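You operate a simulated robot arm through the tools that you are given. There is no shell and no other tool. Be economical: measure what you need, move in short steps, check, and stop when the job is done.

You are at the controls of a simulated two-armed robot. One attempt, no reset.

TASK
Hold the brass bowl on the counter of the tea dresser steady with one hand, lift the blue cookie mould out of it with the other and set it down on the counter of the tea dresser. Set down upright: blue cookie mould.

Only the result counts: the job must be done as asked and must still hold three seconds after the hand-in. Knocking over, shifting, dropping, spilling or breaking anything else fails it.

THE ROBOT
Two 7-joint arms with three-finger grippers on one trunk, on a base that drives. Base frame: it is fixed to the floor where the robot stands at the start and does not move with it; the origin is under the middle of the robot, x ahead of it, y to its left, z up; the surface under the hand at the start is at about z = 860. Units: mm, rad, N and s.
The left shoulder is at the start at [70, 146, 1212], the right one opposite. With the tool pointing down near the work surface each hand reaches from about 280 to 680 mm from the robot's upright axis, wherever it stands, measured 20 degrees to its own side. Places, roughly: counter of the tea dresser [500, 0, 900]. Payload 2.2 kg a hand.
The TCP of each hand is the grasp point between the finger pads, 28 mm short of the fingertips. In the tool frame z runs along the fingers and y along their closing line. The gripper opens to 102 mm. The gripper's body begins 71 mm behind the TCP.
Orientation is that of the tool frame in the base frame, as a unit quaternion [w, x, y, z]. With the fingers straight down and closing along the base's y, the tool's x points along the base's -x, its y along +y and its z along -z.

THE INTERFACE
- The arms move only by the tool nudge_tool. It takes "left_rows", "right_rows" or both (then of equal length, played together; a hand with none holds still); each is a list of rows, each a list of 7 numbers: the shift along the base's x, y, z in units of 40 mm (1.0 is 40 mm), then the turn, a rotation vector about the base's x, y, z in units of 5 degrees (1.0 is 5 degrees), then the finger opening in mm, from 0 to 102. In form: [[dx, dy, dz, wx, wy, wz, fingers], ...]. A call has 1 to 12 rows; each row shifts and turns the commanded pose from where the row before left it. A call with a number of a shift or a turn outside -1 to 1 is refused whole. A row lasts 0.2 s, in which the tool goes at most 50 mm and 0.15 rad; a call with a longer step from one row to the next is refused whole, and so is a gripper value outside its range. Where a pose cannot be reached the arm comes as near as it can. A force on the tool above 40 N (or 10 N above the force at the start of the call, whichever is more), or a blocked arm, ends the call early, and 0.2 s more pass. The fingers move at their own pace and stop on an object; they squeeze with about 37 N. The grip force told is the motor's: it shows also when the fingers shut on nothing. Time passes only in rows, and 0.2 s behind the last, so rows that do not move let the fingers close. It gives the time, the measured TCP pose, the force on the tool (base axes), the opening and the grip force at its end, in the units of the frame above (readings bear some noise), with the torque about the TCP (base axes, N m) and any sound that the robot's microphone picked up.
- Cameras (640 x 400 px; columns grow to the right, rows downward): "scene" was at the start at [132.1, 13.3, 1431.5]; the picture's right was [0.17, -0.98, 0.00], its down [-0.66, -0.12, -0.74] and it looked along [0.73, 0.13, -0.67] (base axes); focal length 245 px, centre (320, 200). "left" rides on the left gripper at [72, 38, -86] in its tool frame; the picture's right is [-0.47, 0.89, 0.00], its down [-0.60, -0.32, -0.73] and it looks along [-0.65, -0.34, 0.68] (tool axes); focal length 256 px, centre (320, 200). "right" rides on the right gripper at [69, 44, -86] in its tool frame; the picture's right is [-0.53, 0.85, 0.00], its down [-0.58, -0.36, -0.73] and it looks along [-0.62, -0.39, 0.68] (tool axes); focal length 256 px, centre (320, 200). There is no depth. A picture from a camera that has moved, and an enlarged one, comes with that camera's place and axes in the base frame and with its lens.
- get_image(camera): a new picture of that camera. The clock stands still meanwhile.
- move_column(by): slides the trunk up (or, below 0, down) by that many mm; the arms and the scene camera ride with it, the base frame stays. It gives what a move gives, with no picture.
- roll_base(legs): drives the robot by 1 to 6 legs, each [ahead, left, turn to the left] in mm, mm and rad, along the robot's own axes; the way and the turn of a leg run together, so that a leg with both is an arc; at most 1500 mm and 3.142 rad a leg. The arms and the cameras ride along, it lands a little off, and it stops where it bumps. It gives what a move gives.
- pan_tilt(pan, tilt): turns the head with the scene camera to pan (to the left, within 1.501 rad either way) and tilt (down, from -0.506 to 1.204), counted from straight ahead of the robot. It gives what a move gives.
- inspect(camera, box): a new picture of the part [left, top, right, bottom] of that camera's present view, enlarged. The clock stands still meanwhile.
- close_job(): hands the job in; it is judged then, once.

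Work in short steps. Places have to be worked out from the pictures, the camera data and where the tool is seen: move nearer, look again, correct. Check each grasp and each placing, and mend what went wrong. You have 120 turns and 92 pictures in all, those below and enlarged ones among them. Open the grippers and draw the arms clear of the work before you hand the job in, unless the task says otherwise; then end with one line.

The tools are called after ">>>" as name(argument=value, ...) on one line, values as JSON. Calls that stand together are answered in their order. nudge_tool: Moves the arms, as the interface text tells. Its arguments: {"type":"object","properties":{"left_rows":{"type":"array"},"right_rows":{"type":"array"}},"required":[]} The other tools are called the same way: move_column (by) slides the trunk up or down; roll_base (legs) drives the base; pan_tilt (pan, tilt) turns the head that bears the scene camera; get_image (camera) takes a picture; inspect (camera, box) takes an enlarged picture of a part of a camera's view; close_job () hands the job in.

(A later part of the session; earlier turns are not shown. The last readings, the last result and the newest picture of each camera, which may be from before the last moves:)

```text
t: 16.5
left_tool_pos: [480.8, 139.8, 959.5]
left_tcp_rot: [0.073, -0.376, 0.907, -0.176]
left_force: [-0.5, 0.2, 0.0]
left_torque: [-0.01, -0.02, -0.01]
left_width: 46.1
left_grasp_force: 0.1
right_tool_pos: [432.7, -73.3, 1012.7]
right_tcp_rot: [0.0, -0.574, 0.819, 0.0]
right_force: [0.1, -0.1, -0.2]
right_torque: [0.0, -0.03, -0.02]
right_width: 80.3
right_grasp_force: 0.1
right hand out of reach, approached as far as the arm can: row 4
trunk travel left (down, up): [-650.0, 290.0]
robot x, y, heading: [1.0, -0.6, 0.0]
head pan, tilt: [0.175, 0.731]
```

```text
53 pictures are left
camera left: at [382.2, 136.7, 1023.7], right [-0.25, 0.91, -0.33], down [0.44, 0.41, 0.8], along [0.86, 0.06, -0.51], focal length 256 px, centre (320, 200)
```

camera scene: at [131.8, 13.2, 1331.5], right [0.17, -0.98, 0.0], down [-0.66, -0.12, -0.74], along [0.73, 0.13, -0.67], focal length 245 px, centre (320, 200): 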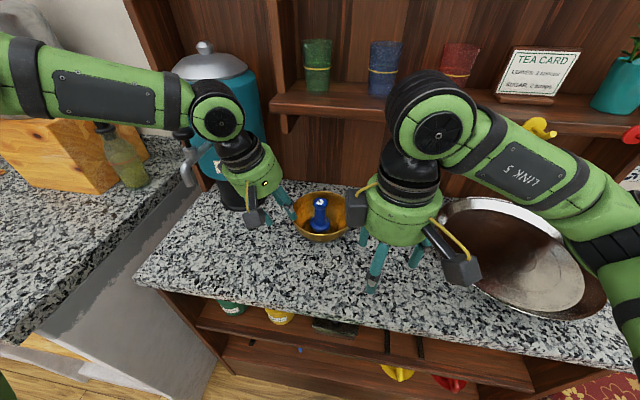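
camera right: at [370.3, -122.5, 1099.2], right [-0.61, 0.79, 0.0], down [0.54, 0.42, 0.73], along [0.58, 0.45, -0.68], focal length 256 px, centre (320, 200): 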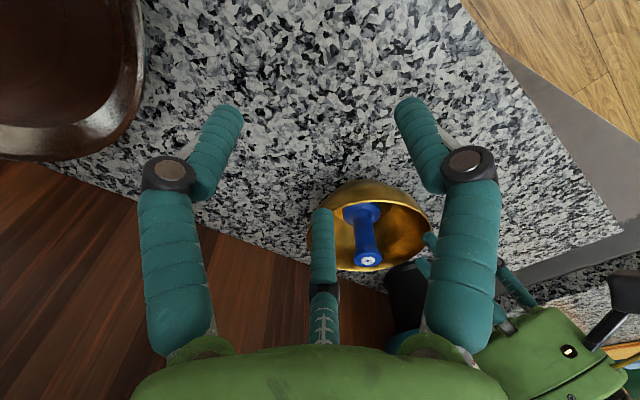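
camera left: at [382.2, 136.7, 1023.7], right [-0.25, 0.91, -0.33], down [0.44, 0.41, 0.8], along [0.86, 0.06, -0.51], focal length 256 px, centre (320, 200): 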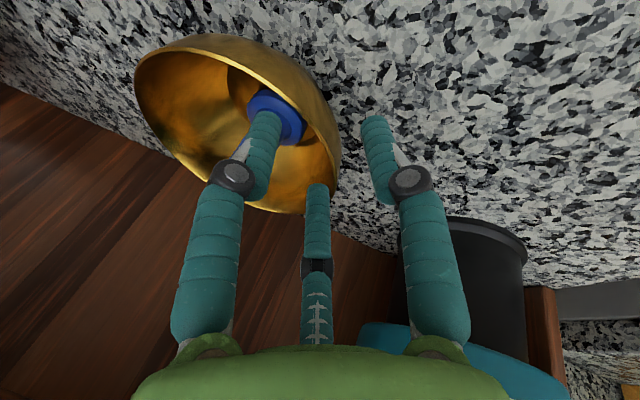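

The side view is largely occluded, and the right arm at 70° yaw runs out of reach. About 48° yaw puts its two camera boxes symmetrically clear of the left hand; testing that reach now while the left waits.

>>> nudge_tool(right_rows=[[0.2, 0.2, 0.4, 0, 0, -0.9, 80], [0.34, 0.37, 0.3, 0, 0, -0.9, 80], [0.34, 0.37, 0.3, 0, 0, -0.9, 80], [0.34, 0.37, 0.3, 0, 0, -0.9, 80], [0.34, 0.37, 0.2, 0, 0, -0.9, 80], [0, 0, 0, 0, 0, 0, 80]])

>>> get_image(camera="scene")

>>> get_image(camera="right")

```text
t: 17.9
left_tool_pos: [479.9, 140.1, 959.5]
left_tcp_rot: [0.073, -0.377, 0.907, -0.175]
left_force: [0.6, -0.8, -0.5]
left_torque: [0.0, -0.02, 0.0]
left_width: 45.6
left_grasp_force: 0.1
right_tool_pos: [495.7, -6.4, 1073.7]
right_tcp_rot: [0.0, -0.402, 0.916, 0.0]
right_force: [-0.3, 0.2, 0.9]
right_torque: [0.03, 0.02, 0.0]
right_width: 80.1
right_grasp_force: 0.1
trunk travel left (down, up): [-650.0, 290.0]
robot x, y, heading: [1.9, 1.0, 0.002]
head pan, tilt: [0.175, 0.731]
```

```text
52 pictures are left
camera scene: at [132.0, 12.6, 1331.5], right [0.17, -0.98, 0.0], down [-0.66, -0.11, -0.74], along [0.73, 0.13, -0.67], focal length 245 px, centre (320, 200)
```

scene: 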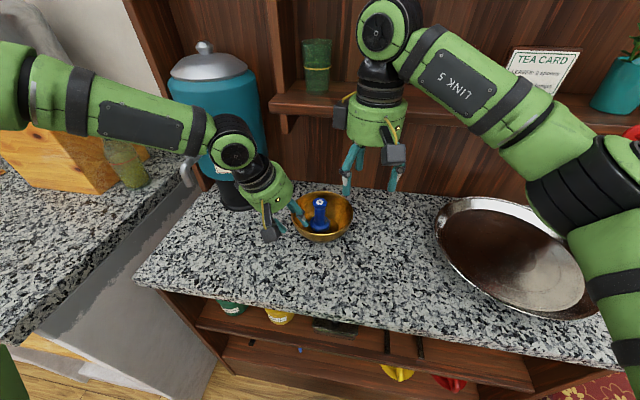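

```text
51 pictures are left
camera right: at [418.7, -26.6, 1159.6], right [-0.26, 0.97, 0.0], down [0.66, 0.18, 0.73], along [0.71, 0.19, -0.68], focal length 256 px, centre (320, 200)
```

right: 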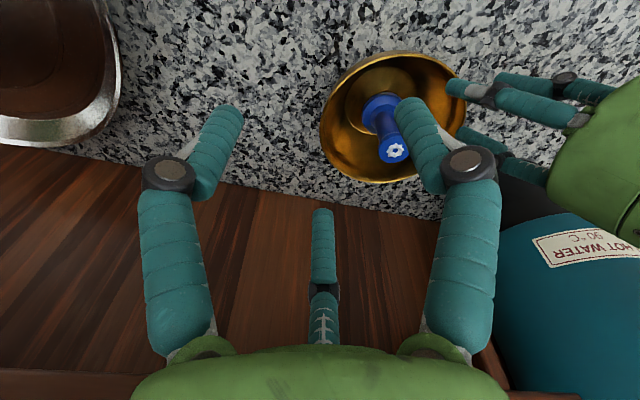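

The right arm reaches fine at 48°, and its view now shows bowl and left fingers well. Descending the left to the grasp depth.

>>> nudge_tool(left_rows=[[0.07, -0.07, -0.25, 0, 0, 0, 46], [0.07, -0.07, -0.25, 0, 0, 0, 46], [0.07, -0.07, -0.25, 0, 0, 0, 46], [0, 0, 0, 0, 0, 0, 46]])

>>> inspect(camera="right", box=[310, 30, 550, 180])

>>> inspect(camera="left", box=[140, 40, 460, 240])

>>> inspect(camera="scene", box=[240, 175, 368, 255])

```text
t: 18.9
left_tool_pos: [488.5, 131.4, 929.7]
left_tcp_rot: [0.073, -0.377, 0.906, -0.177]
left_force: [-1.2, 0.5, 0.6]
left_torque: [0.01, 0.0, -0.01]
left_width: 46.1
left_grasp_force: 0.2
right_tool_pos: [495.3, -5.4, 1073.2]
right_tcp_rot: [0.0, -0.402, 0.916, 0.0]
right_force: [-1.1, -0.2, -0.5]
right_torque: [0.0, 0.03, 0.01]
right_width: 80.3
right_grasp_force: 0.0
trunk travel left (down, up): [-650.0, 290.0]
robot x, y, heading: [-0.5, 2.4, 0.002]
head pan, tilt: [0.175, 0.731]
```

```text
2.67 times, centred on (430, 105) of right
camera zoom: at [418.5, -26.2, 1159.5], right [-0.26, 0.97, 0.0], down [0.66, 0.18, 0.73], along [0.71, 0.19, -0.68], focal length 683 px, centre (27, 453)
```

zoom: 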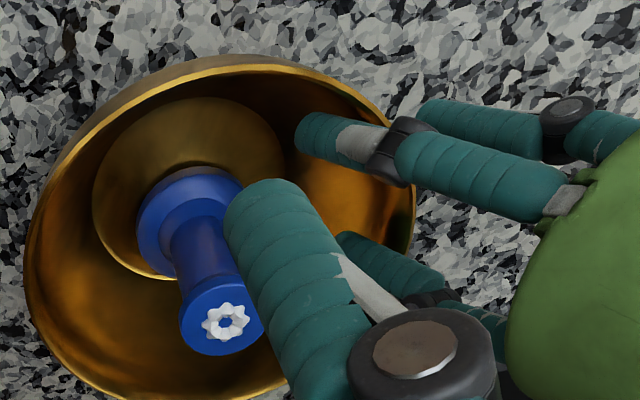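

```text
2.00 times, centred on (300, 140) of left
camera zoom: at [390.7, 127.6, 994.0], right [-0.25, 0.91, -0.33], down [0.44, 0.41, 0.8], along [0.86, 0.06, -0.51], focal length 512 px, centre (360, 320)
```

zoom: 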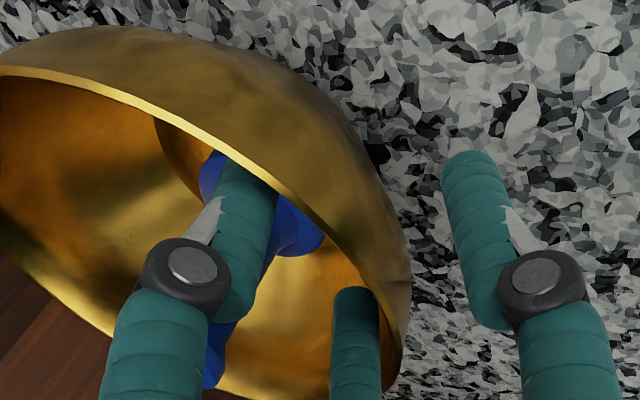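

```text
5.00 times, centred on (304, 215) of scene
camera zoom: at [131.9, 13.3, 1331.5], right [0.17, -0.98, 0.0], down [-0.66, -0.12, -0.74], along [0.73, 0.13, -0.67], focal length 1224 px, centre (400, 125)
```

zoom: 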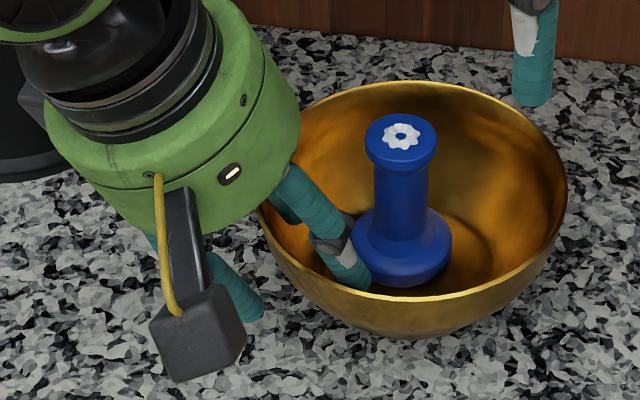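

The two views agree: the rim runs just under the TCP. I'll descend ~11 mm along the axis with a slight inward bias, then close in stages.

>>> nudge_tool(left_rows=[[0.05, -0.05, -0.15, 0, 0, 0, 46], [0.05, -0.05, -0.14, 0, 0, 0, 40], [0, 0, 0, 0, 0, 0, 30], [0, 0, 0, 0, 0, 0, 24]])

>>> inspect(camera="right", box=[310, 30, 550, 180])

>>> inspect(camera="left", box=[140, 40, 460, 240])

```text
t: 19.9
left_tool_pos: [493.5, 128.0, 916.8]
left_tcp_rot: [0.073, -0.376, 0.907, -0.176]
left_force: [0.2, -1.1, 0.0]
left_torque: [0.0, 0.01, 0.01]
left_width: 23.9
left_grasp_force: 0.1
right_tool_pos: [496.2, -6.6, 1074.7]
right_tcp_rot: [0.0, -0.403, 0.915, 0.0]
right_force: [0.0, -0.1, -0.1]
right_torque: [0.01, 0.02, 0.04]
right_width: 80.1
right_grasp_force: 0.0
trunk travel left (down, up): [-650.0, 290.0]
robot x, y, heading: [1.2, -0.3, -0.001]
head pan, tilt: [0.175, 0.731]
```

```text
2.67 times, centred on (430, 105) of right
camera zoom: at [418.7, -26.2, 1159.4], right [-0.26, 0.97, 0.0], down [0.66, 0.18, 0.73], along [0.71, 0.19, -0.68], focal length 683 px, centre (27, 453)
```

zoom: 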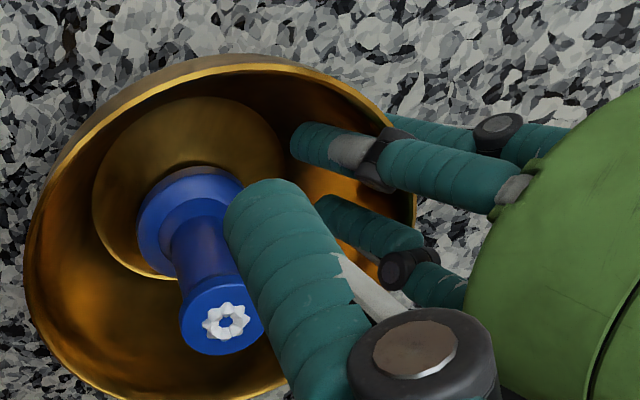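

```text
2.00 times, centred on (300, 140) of left
camera zoom: at [395.0, 123.9, 982.1], right [-0.25, 0.91, -0.33], down [0.44, 0.41, 0.8], along [0.86, 0.06, -0.51], focal length 512 px, centre (360, 320)
```

zoom: 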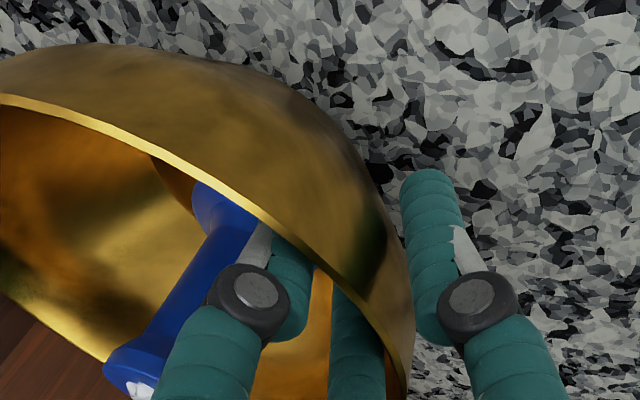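

No contact yet, bowl undisturbed. The rim is still slightly on the inner side, so shift ~4 mm inward and continue closing.

>>> nudge_tool(left_rows=[[0.075, -0.075, 0, 0, 0, 0, 24], [0, 0, 0, 0, 0, 0, 19], [0, 0, 0, 0, 0, 0, 17]])

>>> inspect(camera="right", box=[310, 30, 550, 180])

>>> inspect(camera="left", box=[140, 40, 460, 240])

```text
t: 20.7
left_tool_pos: [495.4, 124.9, 917.8]
left_tcp_rot: [0.074, -0.377, 0.906, -0.176]
left_force: [-0.2, -0.2, 0.9]
left_torque: [-0.03, 0.03, 0.01]
left_width: 16.9
left_grasp_force: 0.1
right_tool_pos: [495.5, -6.8, 1074.3]
right_tcp_rot: [0.0, -0.402, 0.915, 0.0]
right_force: [0.2, -0.3, -0.2]
right_torque: [0.01, 0.0, -0.04]
right_width: 80.0
right_grasp_force: 0.1
trunk travel left (down, up): [-650.0, 290.0]
robot x, y, heading: [1.0, 0.6, 0.006]
head pan, tilt: [0.175, 0.731]
```

```text
2.67 times, centred on (430, 105) of right
camera zoom: at [418.6, -26.2, 1159.4], right [-0.26, 0.97, 0.0], down [0.66, 0.18, 0.73], along [0.71, 0.19, -0.68], focal length 683 px, centre (27, 453)
```

zoom: 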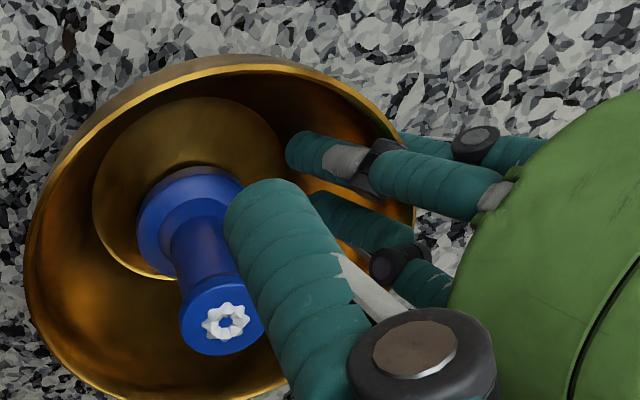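

```text
2.00 times, centred on (300, 140) of left
camera zoom: at [397.7, 120.7, 982.1], right [-0.25, 0.91, -0.33], down [0.44, 0.41, 0.8], along [0.86, 0.06, -0.51], focal length 512 px, centre (360, 320)
```

zoom: 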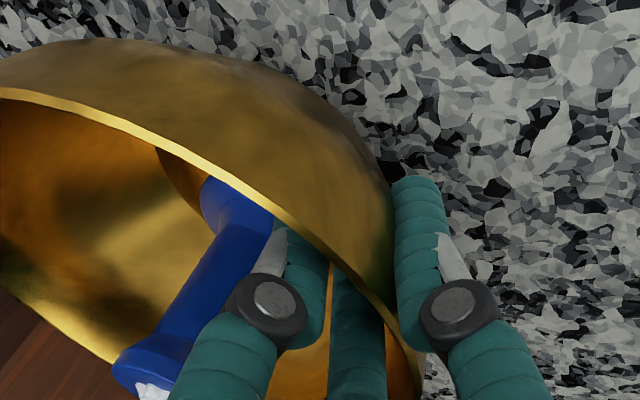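

Bowl unmoved and much better centred. Continue closing to 13.

>>> nudge_tool(left_rows=[[0, 0, 0, 0, 0, 0, 15], [0, 0, 0, 0, 0, 0, 13]])

>>> inspect(camera="right", box=[310, 30, 550, 180])

```text
t: 21.3
left_tool_pos: [495.8, 124.6, 918.0]
left_tcp_rot: [0.073, -0.377, 0.907, -0.175]
left_force: [-0.2, 0.1, -1.5]
left_torque: [0.01, 0.02, -0.02]
left_width: 13.4
left_grasp_force: 0.4
right_tool_pos: [496.8, -5.7, 1074.4]
right_tcp_rot: [0.001, -0.403, 0.915, 0.0]
right_force: [0.0, -0.5, -0.4]
right_torque: [0.02, 0.01, 0.03]
right_width: 79.6
right_grasp_force: 0.1
trunk travel left (down, up): [-650.0, 290.0]
robot x, y, heading: [2.3, 2.7, -0.003]
head pan, tilt: [0.175, 0.731]
```

```text
2.67 times, centred on (430, 105) of right
camera zoom: at [418.6, -26.0, 1159.4], right [-0.26, 0.96, 0.0], down [0.66, 0.18, 0.73], along [0.71, 0.19, -0.68], focal length 683 px, centre (27, 453)
```

zoom: 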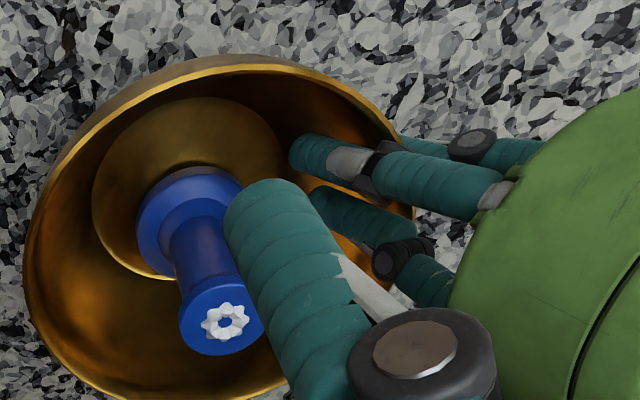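

Still unmoved. Closing on to 9.

>>> nudge_tool(left_rows=[[0, 0, 0, 0, 0, 0, 11], [0, 0, 0, 0, 0, 0, 9]])

>>> inspect(camera="right", box=[310, 30, 550, 180])

>>> inspect(camera="left", box=[140, 40, 460, 240])

```text
t: 21.9
left_tool_pos: [495.4, 123.2, 918.8]
left_tcp_rot: [0.073, -0.377, 0.906, -0.176]
left_force: [0.0, 0.0, 1.6]
left_torque: [0.08, 0.02, -0.03]
left_width: 10.3
left_grasp_force: 0.8
right_tool_pos: [496.5, -6.7, 1073.6]
right_tcp_rot: [0.0, -0.403, 0.915, -0.001]
right_force: [-0.5, -0.1, 0.2]
right_torque: [0.02, 0.0, -0.01]
right_width: 79.9
right_grasp_force: 0.1
trunk travel left (down, up): [-650.0, 290.0]
robot x, y, heading: [3.7, -0.1, 0.0]
head pan, tilt: [0.175, 0.731]
```

```text
2.67 times, centred on (430, 105) of right
camera zoom: at [418.9, -26.3, 1159.4], right [-0.26, 0.97, 0.0], down [0.66, 0.18, 0.73], along [0.71, 0.19, -0.68], focal length 683 px, centre (27, 453)
```

zoom: 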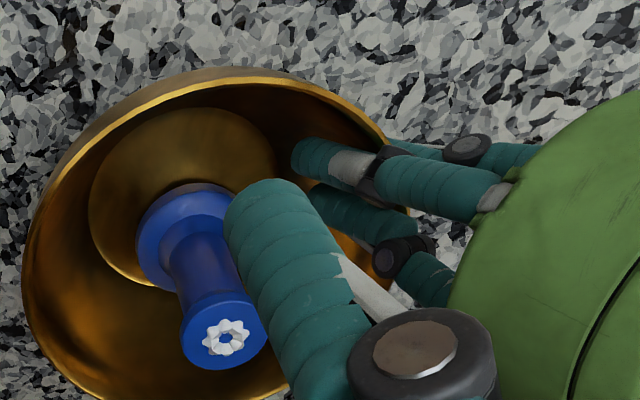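

```text
2.00 times, centred on (300, 140) of left
camera zoom: at [398.1, 120.3, 982.4], right [-0.25, 0.91, -0.33], down [0.44, 0.41, 0.8], along [0.86, 0.06, -0.5], focal length 512 px, centre (360, 320)
```

zoom: 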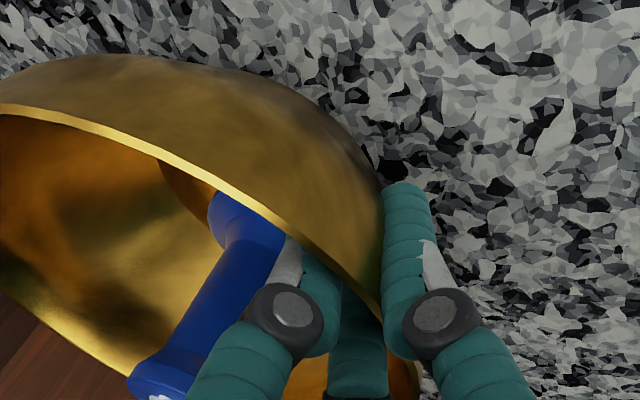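

Contact is on now; the outer finger nudged the bowl ~4 mm. I'll back off 2 mm outward to balance and close slightly more.

>>> nudge_tool(left_rows=[[-0.04, 0.04, 0, 0, 0, 0, 9], [0, 0, 0, 0, 0, 0, 7]])

>>> inspect(camera="right", box=[310, 30, 550, 180])

>>> inspect(camera="scene", box=[240, 175, 368, 255])

```text
t: 22.5
left_tool_pos: [495.2, 127.2, 917.8]
left_tcp_rot: [0.073, -0.377, 0.907, -0.175]
left_force: [-1.2, -0.3, -0.7]
left_torque: [0.13, 0.12, -0.03]
left_width: 8.0
left_grasp_force: 28.1
right_tool_pos: [496.3, -6.5, 1074.3]
right_tcp_rot: [0.0, -0.403, 0.915, 0.0]
right_force: [-0.4, -0.5, 0.0]
right_torque: [0.02, 0.01, 0.0]
right_width: 79.9
right_grasp_force: 0.1
trunk travel left (down, up): [-650.0, 290.0]
robot x, y, heading: [-2.1, -0.6, -0.003]
head pan, tilt: [0.175, 0.731]
```

```text
2.67 times, centred on (430, 105) of right
camera zoom: at [418.8, -26.3, 1159.4], right [-0.26, 0.97, 0.0], down [0.66, 0.18, 0.73], along [0.71, 0.19, -0.68], focal length 683 px, centre (27, 453)
```

zoom: 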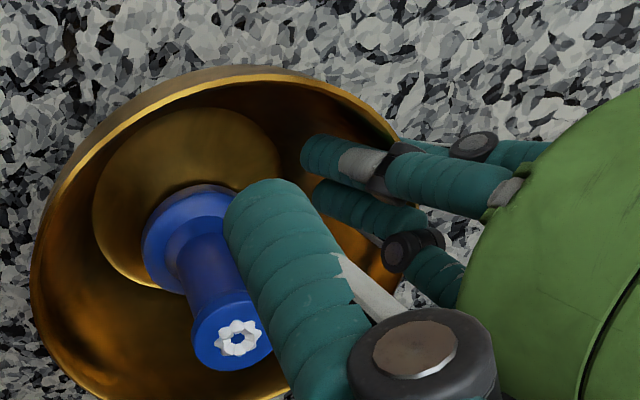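

```text
5.00 times, centred on (304, 215) of scene
camera zoom: at [132.2, 13.1, 1331.5], right [0.17, -0.98, 0.0], down [-0.66, -0.12, -0.74], along [0.73, 0.13, -0.67], focal length 1224 px, centre (400, 125)
```

zoom: 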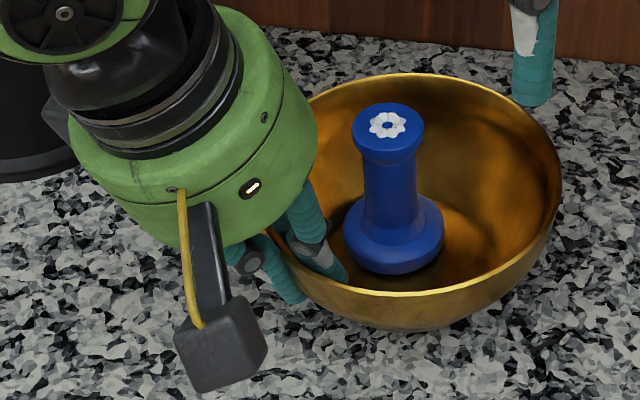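

The bowl is firmly held (28 N, 8 mm width), nearly level, having moved only a few mm. Mould top ≈ (554,92,947); moving the right hand above it with fingers at 50.

>>> nudge_tool(right_rows=[[0.3, 0.5, 0, 0, 0, 0, 60], [0.38, 0.65, -0.2, 0, 0, 0, 50], [0.38, 0.65, -0.3, 0, 0, 0, 50], [0.38, 0.65, -0.3, 0, 0, 0, 50], [0, 0, 0, 0, 0, 0, 50]])

>>> get_image(camera="right")

>>> get_image(camera="scene")

```text
t: 23.7
left_tool_pos: [494.4, 126.5, 917.3]
left_tcp_rot: [0.074, -0.376, 0.907, -0.175]
left_force: [1.4, -0.2, 0.7]
left_torque: [0.13, 0.01, 0.02]
left_width: 8.5
left_grasp_force: 1.2
right_tool_pos: [525.4, 65.7, 1031.7]
right_tcp_rot: [0.0, -0.403, 0.915, 0.0]
right_force: [0.9, 0.5, 0.8]
right_torque: [-0.04, 0.02, -0.03]
right_width: 49.9
right_grasp_force: 0.0
right hand out of reach, approached as far as the arm can: row 3, 4
trunk travel left (down, up): [-650.0, 290.0]
robot x, y, heading: [-0.9, 2.6, -0.002]
head pan, tilt: [0.175, 0.731]
```

```text
38 pictures are left
camera right: at [447.1, 46.0, 1117.9], right [-0.26, 0.97, 0.0], down [0.66, 0.18, 0.73], along [0.71, 0.19, -0.68], focal length 256 px, centre (320, 200)
```

right: 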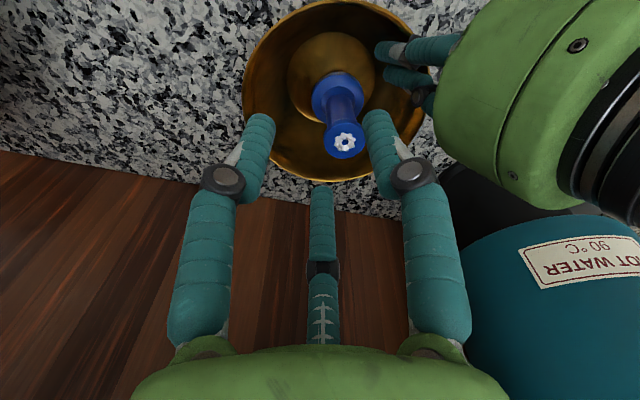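

```text
37 pictures are left
camera scene: at [132.2, 13.3, 1331.5], right [0.17, -0.98, 0.0], down [-0.66, -0.12, -0.74], along [0.73, 0.13, -0.67], focal length 245 px, centre (320, 200)
```

scene: 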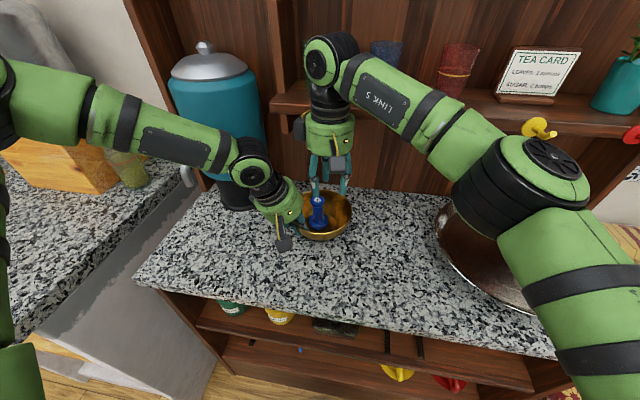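

The right wrist runs out of reach at this yaw. I'll try a smaller yaw (28°) at this safe height to find out where it can reach.

>>> nudge_tool(right_rows=[[0, 0, 0, 0, 0, -1, 50], [0, 0, 0, 0, 0, -1, 50], [0, 0, 0, 0, 0, -1, 50], [0, 0, 0, 0, 0, -1, 50], [0.36, 0.33, 0, 0, 0, 0, 50], [0.36, 0.33, 0, 0, 0, 0, 50], [0, 0, 0, 0, 0, 0, 50]])

```text
t: 25.0
left_tool_pos: [486.4, 123.6, 919.8]
left_tcp_rot: [0.075, -0.377, 0.907, -0.174]
left_force: [-0.3, -0.5, -4.2]
left_torque: [0.16, 0.16, 0.0]
left_width: 7.8
left_grasp_force: 35.6
right_tool_pos: [528.1, 78.4, 1036.8]
right_tcp_rot: [-0.005, -0.245, 0.969, -0.002]
right_force: [-27.0, -10.2, 4.3]
right_torque: [1.22, -3.34, 0.73]
right_width: 50.0
right_grasp_force: 0.1
right hand out of reach, approached as far as the arm can: row 6
trunk travel left (down, up): [-650.0, 290.0]
robot x, y, heading: [-0.4, -1.0, -0.003]
head pan, tilt: [0.175, 0.731]
stopped in row 6 (right hand): the force on the tool passed its limit at 63 N (the readings are from after the stop); the commanded pose is now the measured one
```

Contact with something; backing the right hand off toward where it came from and looking.

>>> nudge_tool(right_rows=[[-0.2, -0.2, 0.1, 0, 0, 0, 50], [-0.4, -0.5, 0.2, 0, 0, 0, 50], [0, 0, 0, 0, 0, 0, 50]])

>>> get_image(camera="scene")

>>> get_image(camera="right")

```text
t: 25.8
left_tool_pos: [493.3, 126.1, 917.5]
left_tcp_rot: [0.072, -0.376, 0.907, -0.176]
left_force: [-0.1, -1.8, 1.1]
left_torque: [0.0, 0.07, -0.05]
left_width: 8.6
left_grasp_force: 12.8
right_tool_pos: [513.1, 52.9, 1042.7]
right_tcp_rot: [-0.008, -0.241, 0.971, -0.003]
right_force: [-1.4, 0.8, 0.1]
right_torque: [0.01, 0.0, 0.01]
right_width: 50.1
right_grasp_force: 0.1
trunk travel left (down, up): [-650.0, 290.0]
robot x, y, heading: [-1.9, -3.9, -0.002]
head pan, tilt: [0.175, 0.731]
```

```text
36 pictures are left
camera scene: at [131.4, 14.2, 1331.4], right [0.17, -0.99, 0.0], down [-0.66, -0.12, -0.74], along [0.73, 0.13, -0.67], focal length 245 px, centre (320, 200)
```

scene: 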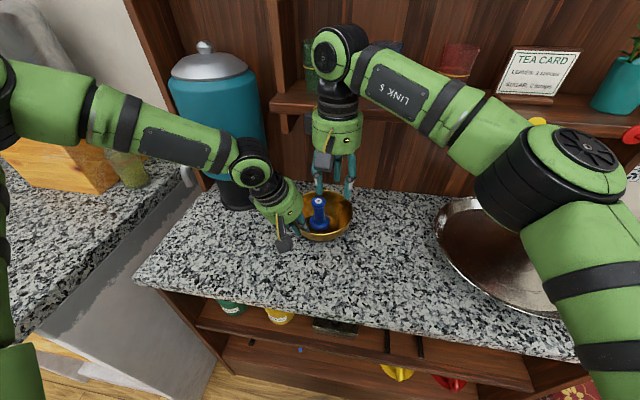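

```text
35 pictures are left
camera right: at [434.1, 60.6, 1129.1], right [0.08, 1.0, -0.01], down [0.69, -0.05, 0.72], along [0.72, -0.06, -0.69], focal length 256 px, centre (320, 200)
```

right: 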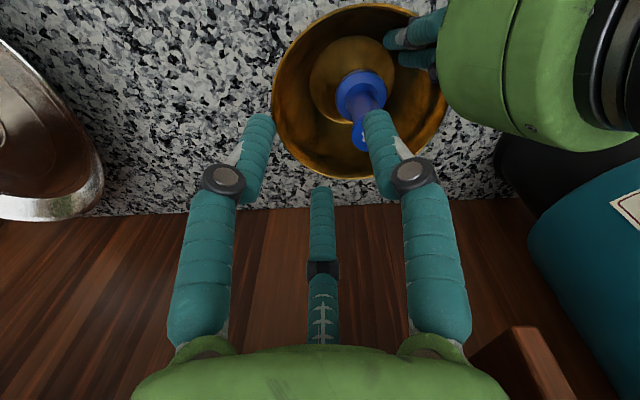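

The bowl is still held. At this yaw the right hand's second camera box likely hit the shelf bracket behind. I'll go back to 48° yaw and lean the right hand ~20° back toward its own shoulder, which clears the shelf and the left hand and gains reach.

>>> nudge_tool(right_rows=[[0, 0, 0, 0, 0, 1, 50], [0, 0, 0, 0, 0, 1, 50], [0, 0, 0, 0, 0, 1, 50], [0, 0, 0, 0, 0, 1, 50], [0, 0, 0, 0.6, -0.8, 0, 50], [0, 0, 0, 0.6, -0.8, 0, 50], [0, 0, 0, 0.6, -0.8, 0, 50], [0, 0, 0, 0.6, -0.8, 0, 50], [0, 0, 0, 0, 0, 0, 50]])

```text
t: 27.8
left_tool_pos: [492.8, 125.2, 917.2]
left_tcp_rot: [0.071, -0.376, 0.907, -0.174]
left_force: [0.4, -0.5, -1.5]
left_torque: [0.1, 0.14, -0.03]
left_width: 8.1
left_grasp_force: 28.0
right_tool_pos: [513.1, 50.6, 1042.4]
right_tcp_rot: [0.163, -0.4, 0.902, 0.035]
right_force: [0.0, 0.1, 0.8]
right_torque: [0.02, 0.04, 0.02]
right_width: 50.0
right_grasp_force: 0.0
trunk travel left (down, up): [-650.0, 290.0]
robot x, y, heading: [-3.7, 0.4, -0.004]
head pan, tilt: [0.175, 0.731]
```

Orientation is as wanted with no complaints. Move to ~80 mm back from the cap along the tool axis.

>>> nudge_tool(right_rows=[[0.25, 0.32, -0.39, 0, 0, 0, 50], [0.25, 0.32, -0.39, 0, 0, 0, 50], [0, 0, 0, 0, 0, 0, 50]])

>>> get_image(camera="right")

>>> inspect(camera="scene", box=[240, 135, 400, 255])

>>> get_image(camera="left")

```text
t: 28.6
left_tool_pos: [493.4, 124.7, 917.3]
left_tcp_rot: [0.073, -0.376, 0.907, -0.174]
left_force: [0.3, 0.3, 1.0]
left_torque: [0.15, 0.1, -0.03]
left_width: 8.1
left_grasp_force: 13.2
right_tool_pos: [533.3, 76.5, 1011.4]
right_tcp_rot: [0.162, -0.4, 0.901, 0.035]
right_force: [-0.5, 0.2, -0.4]
right_torque: [0.0, -0.01, 0.05]
right_width: 50.0
right_grasp_force: 0.0
trunk travel left (down, up): [-650.0, 290.0]
robot x, y, heading: [-0.9, -2.7, -0.005]
head pan, tilt: [0.175, 0.731]
```

```text
34 pictures are left
camera right: at [436.3, 41.9, 1066.9], right [-0.28, 0.95, 0.12], down [0.43, 0.02, 0.9], along [0.85, 0.31, -0.42], focal length 256 px, centre (320, 200)
```

right: 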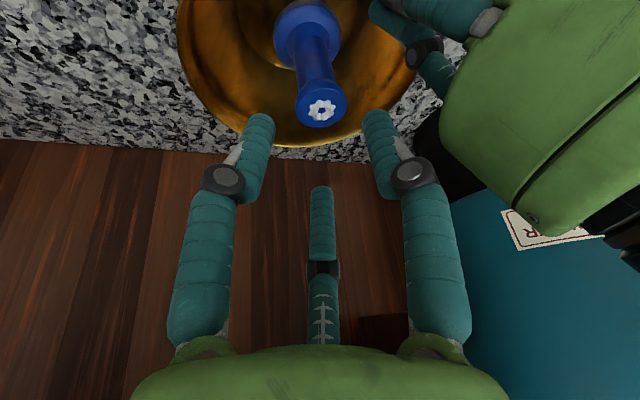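

```text
3.33 times, centred on (320, 195) of scene
camera zoom: at [131.6, 12.4, 1331.5], right [0.17, -0.99, 0.0], down [-0.66, -0.11, -0.74], along [0.73, 0.13, -0.67], focal length 816 px, centre (320, 217)
```

zoom: 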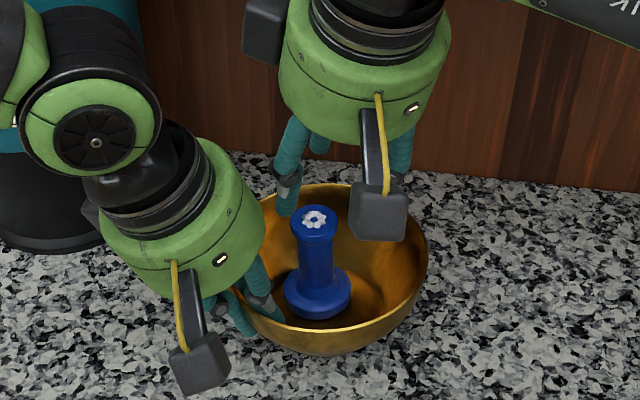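

```text
32 pictures are left
camera left: at [395.6, 121.7, 981.7], right [-0.25, 0.91, -0.33], down [0.44, 0.41, 0.8], along [0.86, 0.06, -0.51], focal length 256 px, centre (320, 200)
```

left: 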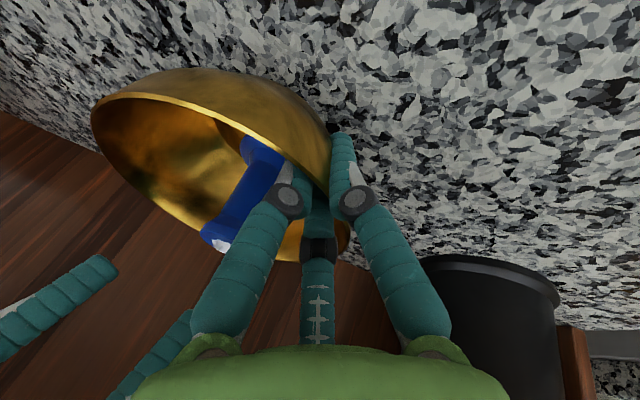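

Triangulation puts the mould top at ≈ (547,91,948), ~4 mm off the tool axis. Correct that and advance 45 mm along the axis.

>>> nudge_tool(right_rows=[[0.1, 0.13, -0.53, 0, 0, 0, 54], [0.1, 0.13, -0.53, 0, 0, 0, 54], [0, 0, 0, 0, 0, 0, 54]])

>>> get_image(camera="right")

>>> inspect(camera="scene", box=[260, 155, 388, 251])

```text
t: 29.4
left_tool_pos: [493.2, 125.4, 916.0]
left_tcp_rot: [0.072, -0.376, 0.907, -0.175]
left_force: [-0.3, -0.7, 0.0]
left_torque: [0.08, 0.13, 0.01]
left_width: 8.1
left_grasp_force: 13.0
right_tool_pos: [541.9, 88.1, 969.3]
right_tcp_rot: [0.162, -0.401, 0.901, 0.036]
right_force: [-0.6, -0.2, -1.0]
right_torque: [0.03, 0.01, 0.0]
right_width: 53.7
right_grasp_force: 0.1
trunk travel left (down, up): [-650.0, 290.0]
robot x, y, heading: [-3.0, 2.2, -0.002]
head pan, tilt: [0.175, 0.731]
```

```text
31 pictures are left
camera right: at [444.2, 52.0, 1025.0], right [-0.28, 0.95, 0.12], down [0.44, 0.02, 0.9], along [0.85, 0.31, -0.42], focal length 256 px, centre (320, 200)
```

right: 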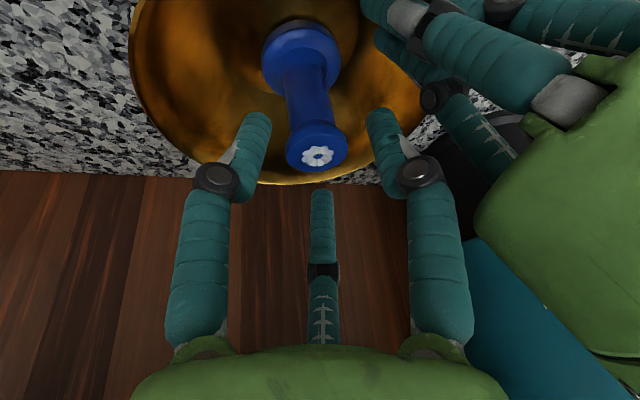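

```text
4.17 times, centred on (324, 203) of scene
camera zoom: at [131.6, 12.6, 1331.5], right [0.17, -0.99, 0.0], down [-0.66, -0.11, -0.74], along [0.73, 0.13, -0.67], focal length 1020 px, centre (303, 188)
```

zoom: 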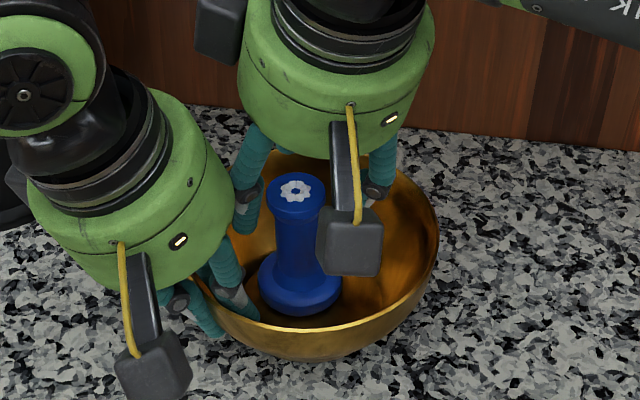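

The mould axis lies on the tool axis now. Advance the last 31 mm along the axis; left fingers should stay ~15 mm clear.

>>> nudge_tool(right_rows=[[0.1, 0.075, -0.36, 0, 0, 0, 52], [0.1, 0.075, -0.36, 0, 0, 0, 52], [0, 0, 0, 0, 0, 0, 52]])

>>> get_image(camera="right")

```text
t: 30.2
left_tool_pos: [493.1, 124.7, 917.2]
left_tcp_rot: [0.072, -0.376, 0.907, -0.175]
left_force: [-0.3, -0.3, -1.2]
left_torque: [0.09, 0.17, 0.02]
left_width: 8.0
left_grasp_force: 28.5
right_tool_pos: [550.3, 93.2, 939.8]
right_tcp_rot: [0.163, -0.4, 0.901, 0.035]
right_force: [-0.1, 0.6, 0.3]
right_torque: [-0.01, 0.0, 0.03]
right_width: 51.6
right_grasp_force: 0.0
trunk travel left (down, up): [-650.0, 290.0]
robot x, y, heading: [-5.0, -1.3, -0.003]
head pan, tilt: [0.175, 0.731]
```

```text
29 pictures are left
camera right: at [452.3, 58.6, 995.7], right [-0.28, 0.95, 0.12], down [0.43, 0.02, 0.9], along [0.85, 0.31, -0.42], focal length 256 px, centre (320, 200)
```

right: 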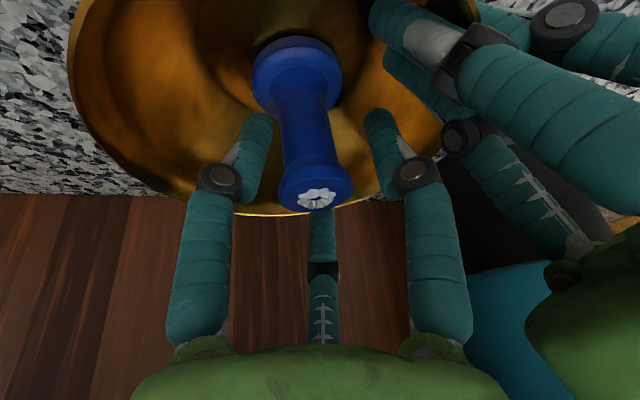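

The cap sits right at the grasp point. Closing in stages.

>>> nudge_tool(right_rows=[[0, 0, 0, 0, 0, 0, 44], [0, 0, 0, 0, 0, 0, 38], [0, 0, 0, 0, 0, 0, 34]])

>>> get_image(camera="right")

```text
t: 31.0
left_tool_pos: [493.7, 126.4, 916.6]
left_tcp_rot: [0.072, -0.376, 0.907, -0.175]
left_force: [0.8, 0.2, 0.9]
left_torque: [0.06, 0.02, 0.0]
left_width: 8.3
left_grasp_force: 1.2
right_tool_pos: [549.0, 92.6, 940.0]
right_tcp_rot: [0.161, -0.4, 0.901, 0.036]
right_force: [-0.5, -0.8, 0.6]
right_torque: [-0.03, -0.02, -0.03]
right_width: 33.9
right_grasp_force: 0.1
trunk travel left (down, up): [-650.0, 290.0]
robot x, y, heading: [-1.1, -0.3, 0.001]
head pan, tilt: [0.175, 0.731]
```

```text
28 pictures are left
camera right: at [452.3, 58.6, 995.9], right [-0.28, 0.95, 0.12], down [0.44, 0.02, 0.9], along [0.85, 0.31, -0.42], focal length 256 px, centre (320, 200)
```

right: 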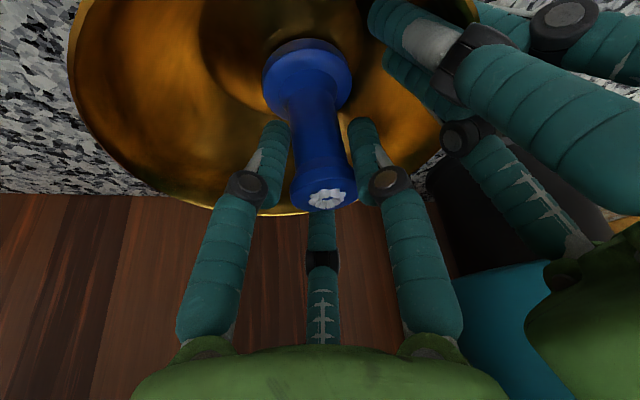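

The mould is being centred by the fingers. Close for the grip; also set the left squeeze firmly.

>>> nudge_tool(left_rows=[[0, 0, 0, 0, 0, 0, 6], [0, 0, 0, 0, 0, 0, 6], [0, 0, 0, 0, 0, 0, 6], [0, 0, 0, 0, 0, 0, 6]], right_rows=[[0, 0, 0, 0, 0, 0, 28], [0, 0, 0, 0, 0, 0, 22], [0, 0, 0, 0, 0, 0, 15], [0, 0, 0, 0, 0, 0, 15]])

>>> get_image(camera="right")

>>> inspect(camera="scene", box=[260, 155, 388, 251])

```text
t: 32.0
left_tool_pos: [493.5, 125.6, 917.1]
left_tcp_rot: [0.073, -0.376, 0.907, -0.175]
left_force: [0.6, 0.0, -4.1]
left_torque: [0.34, 0.25, 0.07]
left_width: 7.4
left_grasp_force: 35.2
right_tool_pos: [549.3, 93.3, 941.0]
right_tcp_rot: [0.162, -0.4, 0.901, 0.035]
right_force: [-2.0, -0.3, 3.8]
right_torque: [-0.12, 0.13, -0.04]
right_width: 29.4
right_grasp_force: 37.0
trunk travel left (down, up): [-650.0, 290.0]
robot x, y, heading: [-0.1, -1.0, -0.003]
head pan, tilt: [0.175, 0.731]
```

```text
27 pictures are left
camera right: at [452.2, 58.6, 996.1], right [-0.28, 0.95, 0.12], down [0.43, 0.02, 0.9], along [0.85, 0.31, -0.42], focal length 256 px, centre (320, 200)
```

right: 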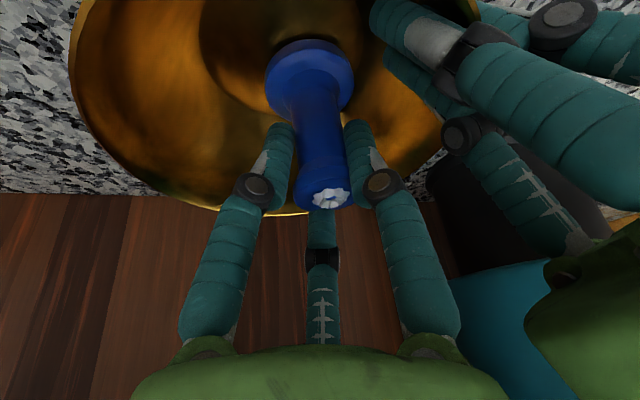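

```text
4.17 times, centred on (324, 203) of scene
camera zoom: at [131.5, 12.7, 1331.5], right [0.17, -0.99, 0.0], down [-0.66, -0.11, -0.74], along [0.73, 0.13, -0.67], focal length 1020 px, centre (303, 188)
```

zoom: 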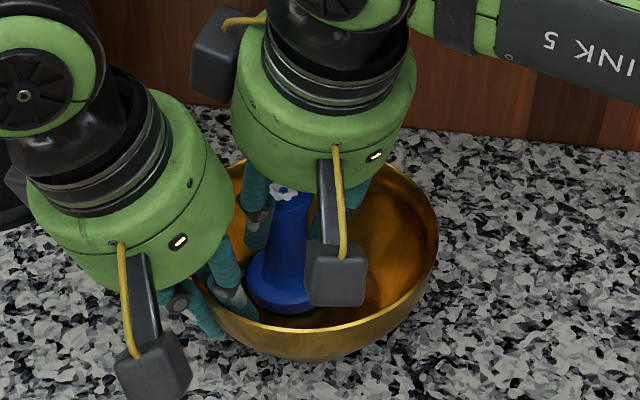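

Mould gripped (37 N, 29.4 mm) and bowl held (35 N). Lift straight up 30 mm first and check.

>>> nudge_tool(left_rows=[[0, 0, 0, 0, 0, 0, 6], [0, 0, 0, 0, 0, 0, 6], [0, 0, 0, 0, 0, 0, 6], [0, 0, 0, 0, 0, 0, 6]], right_rows=[[0, 0, 0.2, 0, 0, 0, 15], [0, 0, 0.3, 0, 0, 0, 15], [0, 0, 0.3, 0, 0, 0, 15], [0, 0, 0, 0, 0, 0, 15]])

>>> get_image(camera="right")

>>> inspect(camera="scene", box=[260, 155, 388, 251])

```text
t: 33.0
left_tool_pos: [493.1, 125.1, 915.1]
left_tcp_rot: [0.073, -0.376, 0.907, -0.175]
left_force: [-0.4, -0.9, -2.7]
left_torque: [0.09, 0.08, -0.03]
left_width: 7.4
left_grasp_force: 35.5
right_tool_pos: [550.1, 94.2, 973.6]
right_tcp_rot: [0.163, -0.4, 0.901, 0.036]
right_force: [-0.4, -1.2, 0.0]
right_torque: [-0.04, 0.02, 0.03]
right_width: 29.0
right_grasp_force: 37.1
trunk travel left (down, up): [-650.0, 290.0]
robot x, y, heading: [0.4, -1.2, 0.0]
head pan, tilt: [0.175, 0.731]
```

```text
25 pictures are left
camera right: at [452.9, 58.6, 1027.7], right [-0.28, 0.95, 0.12], down [0.44, 0.02, 0.9], along [0.85, 0.31, -0.42], focal length 256 px, centre (320, 200)
```

right: 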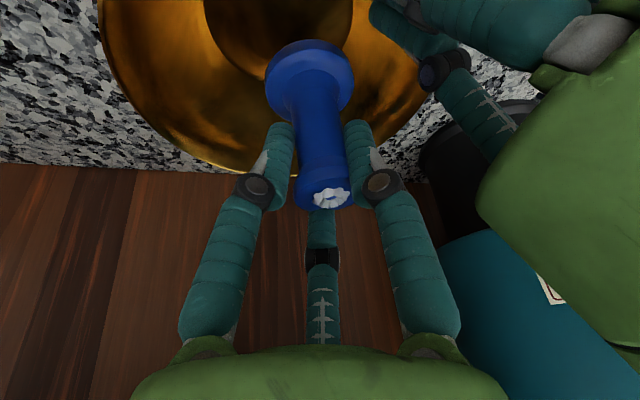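

```text
4.17 times, centred on (324, 203) of scene
camera zoom: at [132.1, 12.8, 1331.4], right [0.17, -0.99, 0.0], down [-0.66, -0.11, -0.74], along [0.73, 0.13, -0.67], focal length 1020 px, centre (303, 188)
```

zoom: 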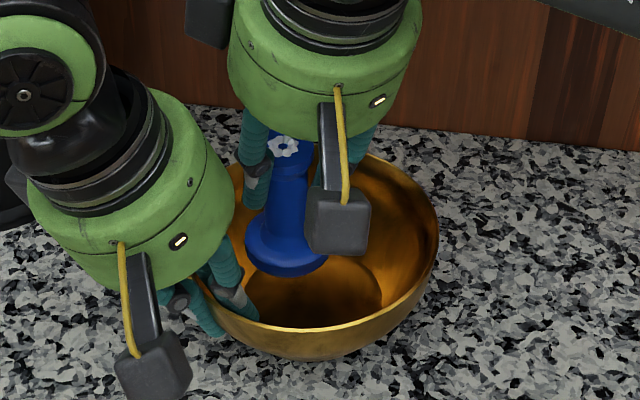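

The mould is out of the floor and the bowl is steady. Raise it ~54 mm more, then carry it right past the rim.

>>> nudge_tool(right_rows=[[-0.06, -0.06, 0.45, 0, 0, 0, 15], [-0.12, -0.1, 0.45, 0, 0, 0, 15], [-0.12, -0.1, 0.45, 0, 0, 0, 15], [-0.22, -0.5, 0, 0, 0, 0, 15], [-0.22, -0.9, 0, 0, 0, 0, 15], [-0.22, -0.9, 0, 0, 0, 0, 15], [-0.22, -0.9, 0, 0, 0, 0, 15], [-0.1, -0.6, 0, 0, 0, 0, 15], [0, 0, 0, 0, 0, 0, 15]])

>>> get_image(camera="scene")

>>> get_image(camera="right")

```text
t: 35.0
left_tool_pos: [493.7, 125.6, 916.7]
left_tcp_rot: [0.072, -0.376, 0.907, -0.175]
left_force: [0.4, -0.2, -2.9]
left_torque: [0.12, 0.1, 0.0]
left_width: 7.2
left_grasp_force: 35.4
right_tool_pos: [497.5, -68.6, 1026.7]
right_tcp_rot: [0.163, -0.4, 0.901, 0.034]
right_force: [0.5, 0.8, -0.7]
right_torque: [-0.01, 0.06, -0.01]
right_width: 29.0
right_grasp_force: 36.8
trunk travel left (down, up): [-650.0, 290.0]
robot x, y, heading: [-3.3, -2.1, 0.005]
head pan, tilt: [0.175, 0.731]
```

```text
23 pictures are left
camera scene: at [132.1, 13.6, 1331.4], right [0.17, -0.99, 0.0], down [-0.66, -0.12, -0.74], along [0.73, 0.13, -0.67], focal length 245 px, centre (320, 200)
```

scene: 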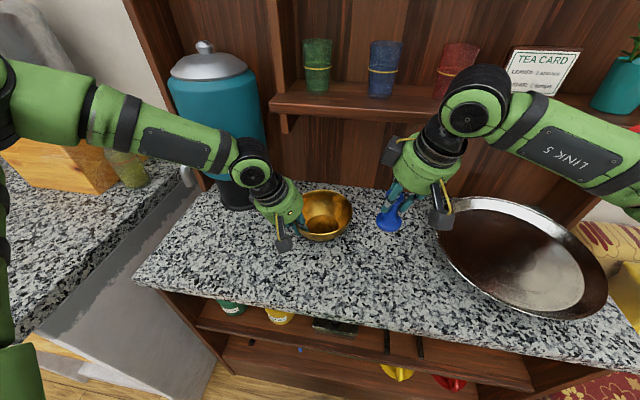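

```text
22 pictures are left
camera right: at [401.2, -103.7, 1081.2], right [-0.28, 0.95, 0.11], down [0.44, 0.02, 0.9], along [0.85, 0.31, -0.42], focal length 256 px, centre (320, 200)
```

right: 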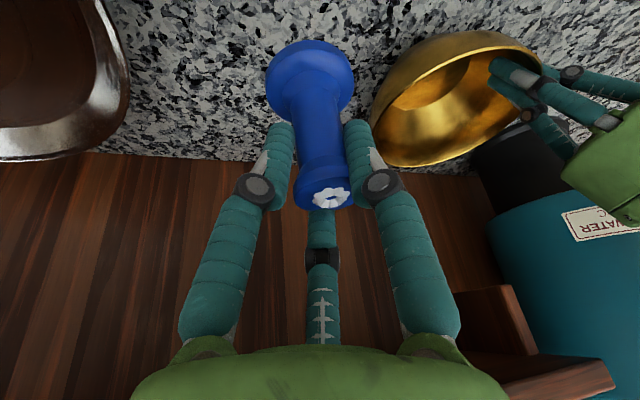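

Mould securely carried, bowl steady. I'll check the mould's tilt from the scene camera to set it down upright.

>>> inspect(camera="scene", box=[350, 170, 446, 242])

>>> inspect(camera="left", box=[0, 0, 320, 200])

```text
5.56 times, centred on (398, 206) of scene
camera zoom: at [132.1, 13.6, 1331.4], right [0.17, -0.99, 0.0], down [-0.66, -0.12, -0.74], along [0.73, 0.13, -0.67], focal length 1360 px, centre (-113, 167)
```

zoom: 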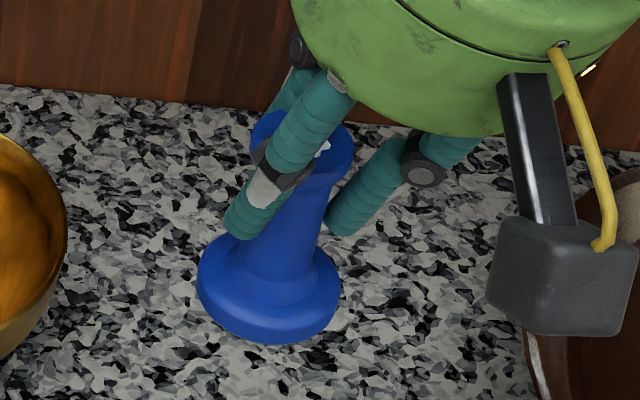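

```text
2.00 times, centred on (160, 100) of left
camera zoom: at [395.8, 122.4, 981.4], right [-0.25, 0.91, -0.33], down [0.44, 0.41, 0.8], along [0.86, 0.06, -0.51], focal length 512 px, centre (640, 400)
```

zoom: 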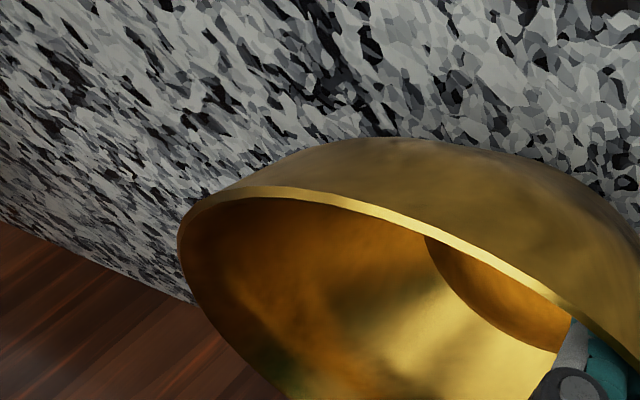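

The mould is nearly vertical (within a few degrees), bottom ≈ 63 mm below the TCP. Lower 80 mm at this free spot between bowl and wok.

>>> nudge_tool(right_rows=[[0, 0, -0.5, 0, 0, 0, 15], [0, 0, -0.5, 0, 0, 0, 15], [0, 0, -0.5, 0, 0, 0, 15], [0, 0, -0.45, 0, 0, 0, 15], [0, 0, 0, 0, 0, 0, 15]])

>>> inspect(camera="scene", box=[340, 170, 468, 266])

```text
t: 36.2
left_tool_pos: [493.4, 125.4, 916.8]
left_tcp_rot: [0.072, -0.376, 0.907, -0.175]
left_force: [-0.5, -0.3, -3.9]
left_torque: [0.12, 0.09, -0.01]
left_width: 7.3
left_grasp_force: 35.9
right_tool_pos: [499.4, -68.7, 948.6]
right_tcp_rot: [0.162, -0.4, 0.901, 0.035]
right_force: [-0.7, -0.3, -0.8]
right_torque: [0.01, -0.05, -0.01]
right_width: 29.1
right_grasp_force: 37.2
trunk travel left (down, up): [-650.0, 290.0]
robot x, y, heading: [-0.8, -1.8, -0.003]
head pan, tilt: [0.175, 0.731]
```

```text
4.17 times, centred on (404, 218) of scene
camera zoom: at [131.7, 12.9, 1331.4], right [0.17, -0.99, 0.0], down [-0.66, -0.11, -0.74], along [0.73, 0.13, -0.67], focal length 1020 px, centre (-30, 125)
```

zoom: 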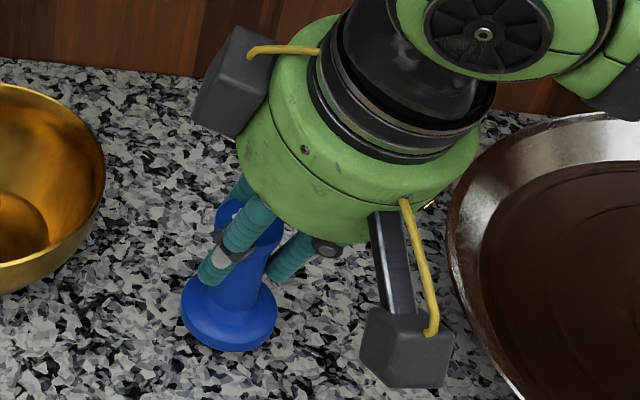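

All clear around it. Lower in small steps, watching the force for touchdown.

>>> nudge_tool(right_rows=[[0, 0, -0.15, 0, 0, 0, 15], [0, 0, -0.12, 0, 0, 0, 15], [0, 0, -0.1, 0, 0, 0, 15], [0, 0, 0, 0, 0, 0, 15]])

```text
t: 37.2
left_tool_pos: [493.0, 125.6, 916.9]
left_tcp_rot: [0.072, -0.376, 0.907, -0.175]
left_force: [0.4, -0.4, -2.3]
left_torque: [0.12, 0.12, 0.0]
left_width: 7.4
left_grasp_force: 35.4
right_tool_pos: [499.3, -68.9, 935.7]
right_tcp_rot: [0.165, -0.399, 0.901, 0.035]
right_force: [0.7, -3.1, 11.4]
right_torque: [-0.04, 0.17, 0.05]
right_width: 28.9
right_grasp_force: 37.3
trunk travel left (down, up): [-650.0, 290.0]
robot x, y, heading: [-1.2, 2.0, -0.002]
head pan, tilt: [0.175, 0.731]
```

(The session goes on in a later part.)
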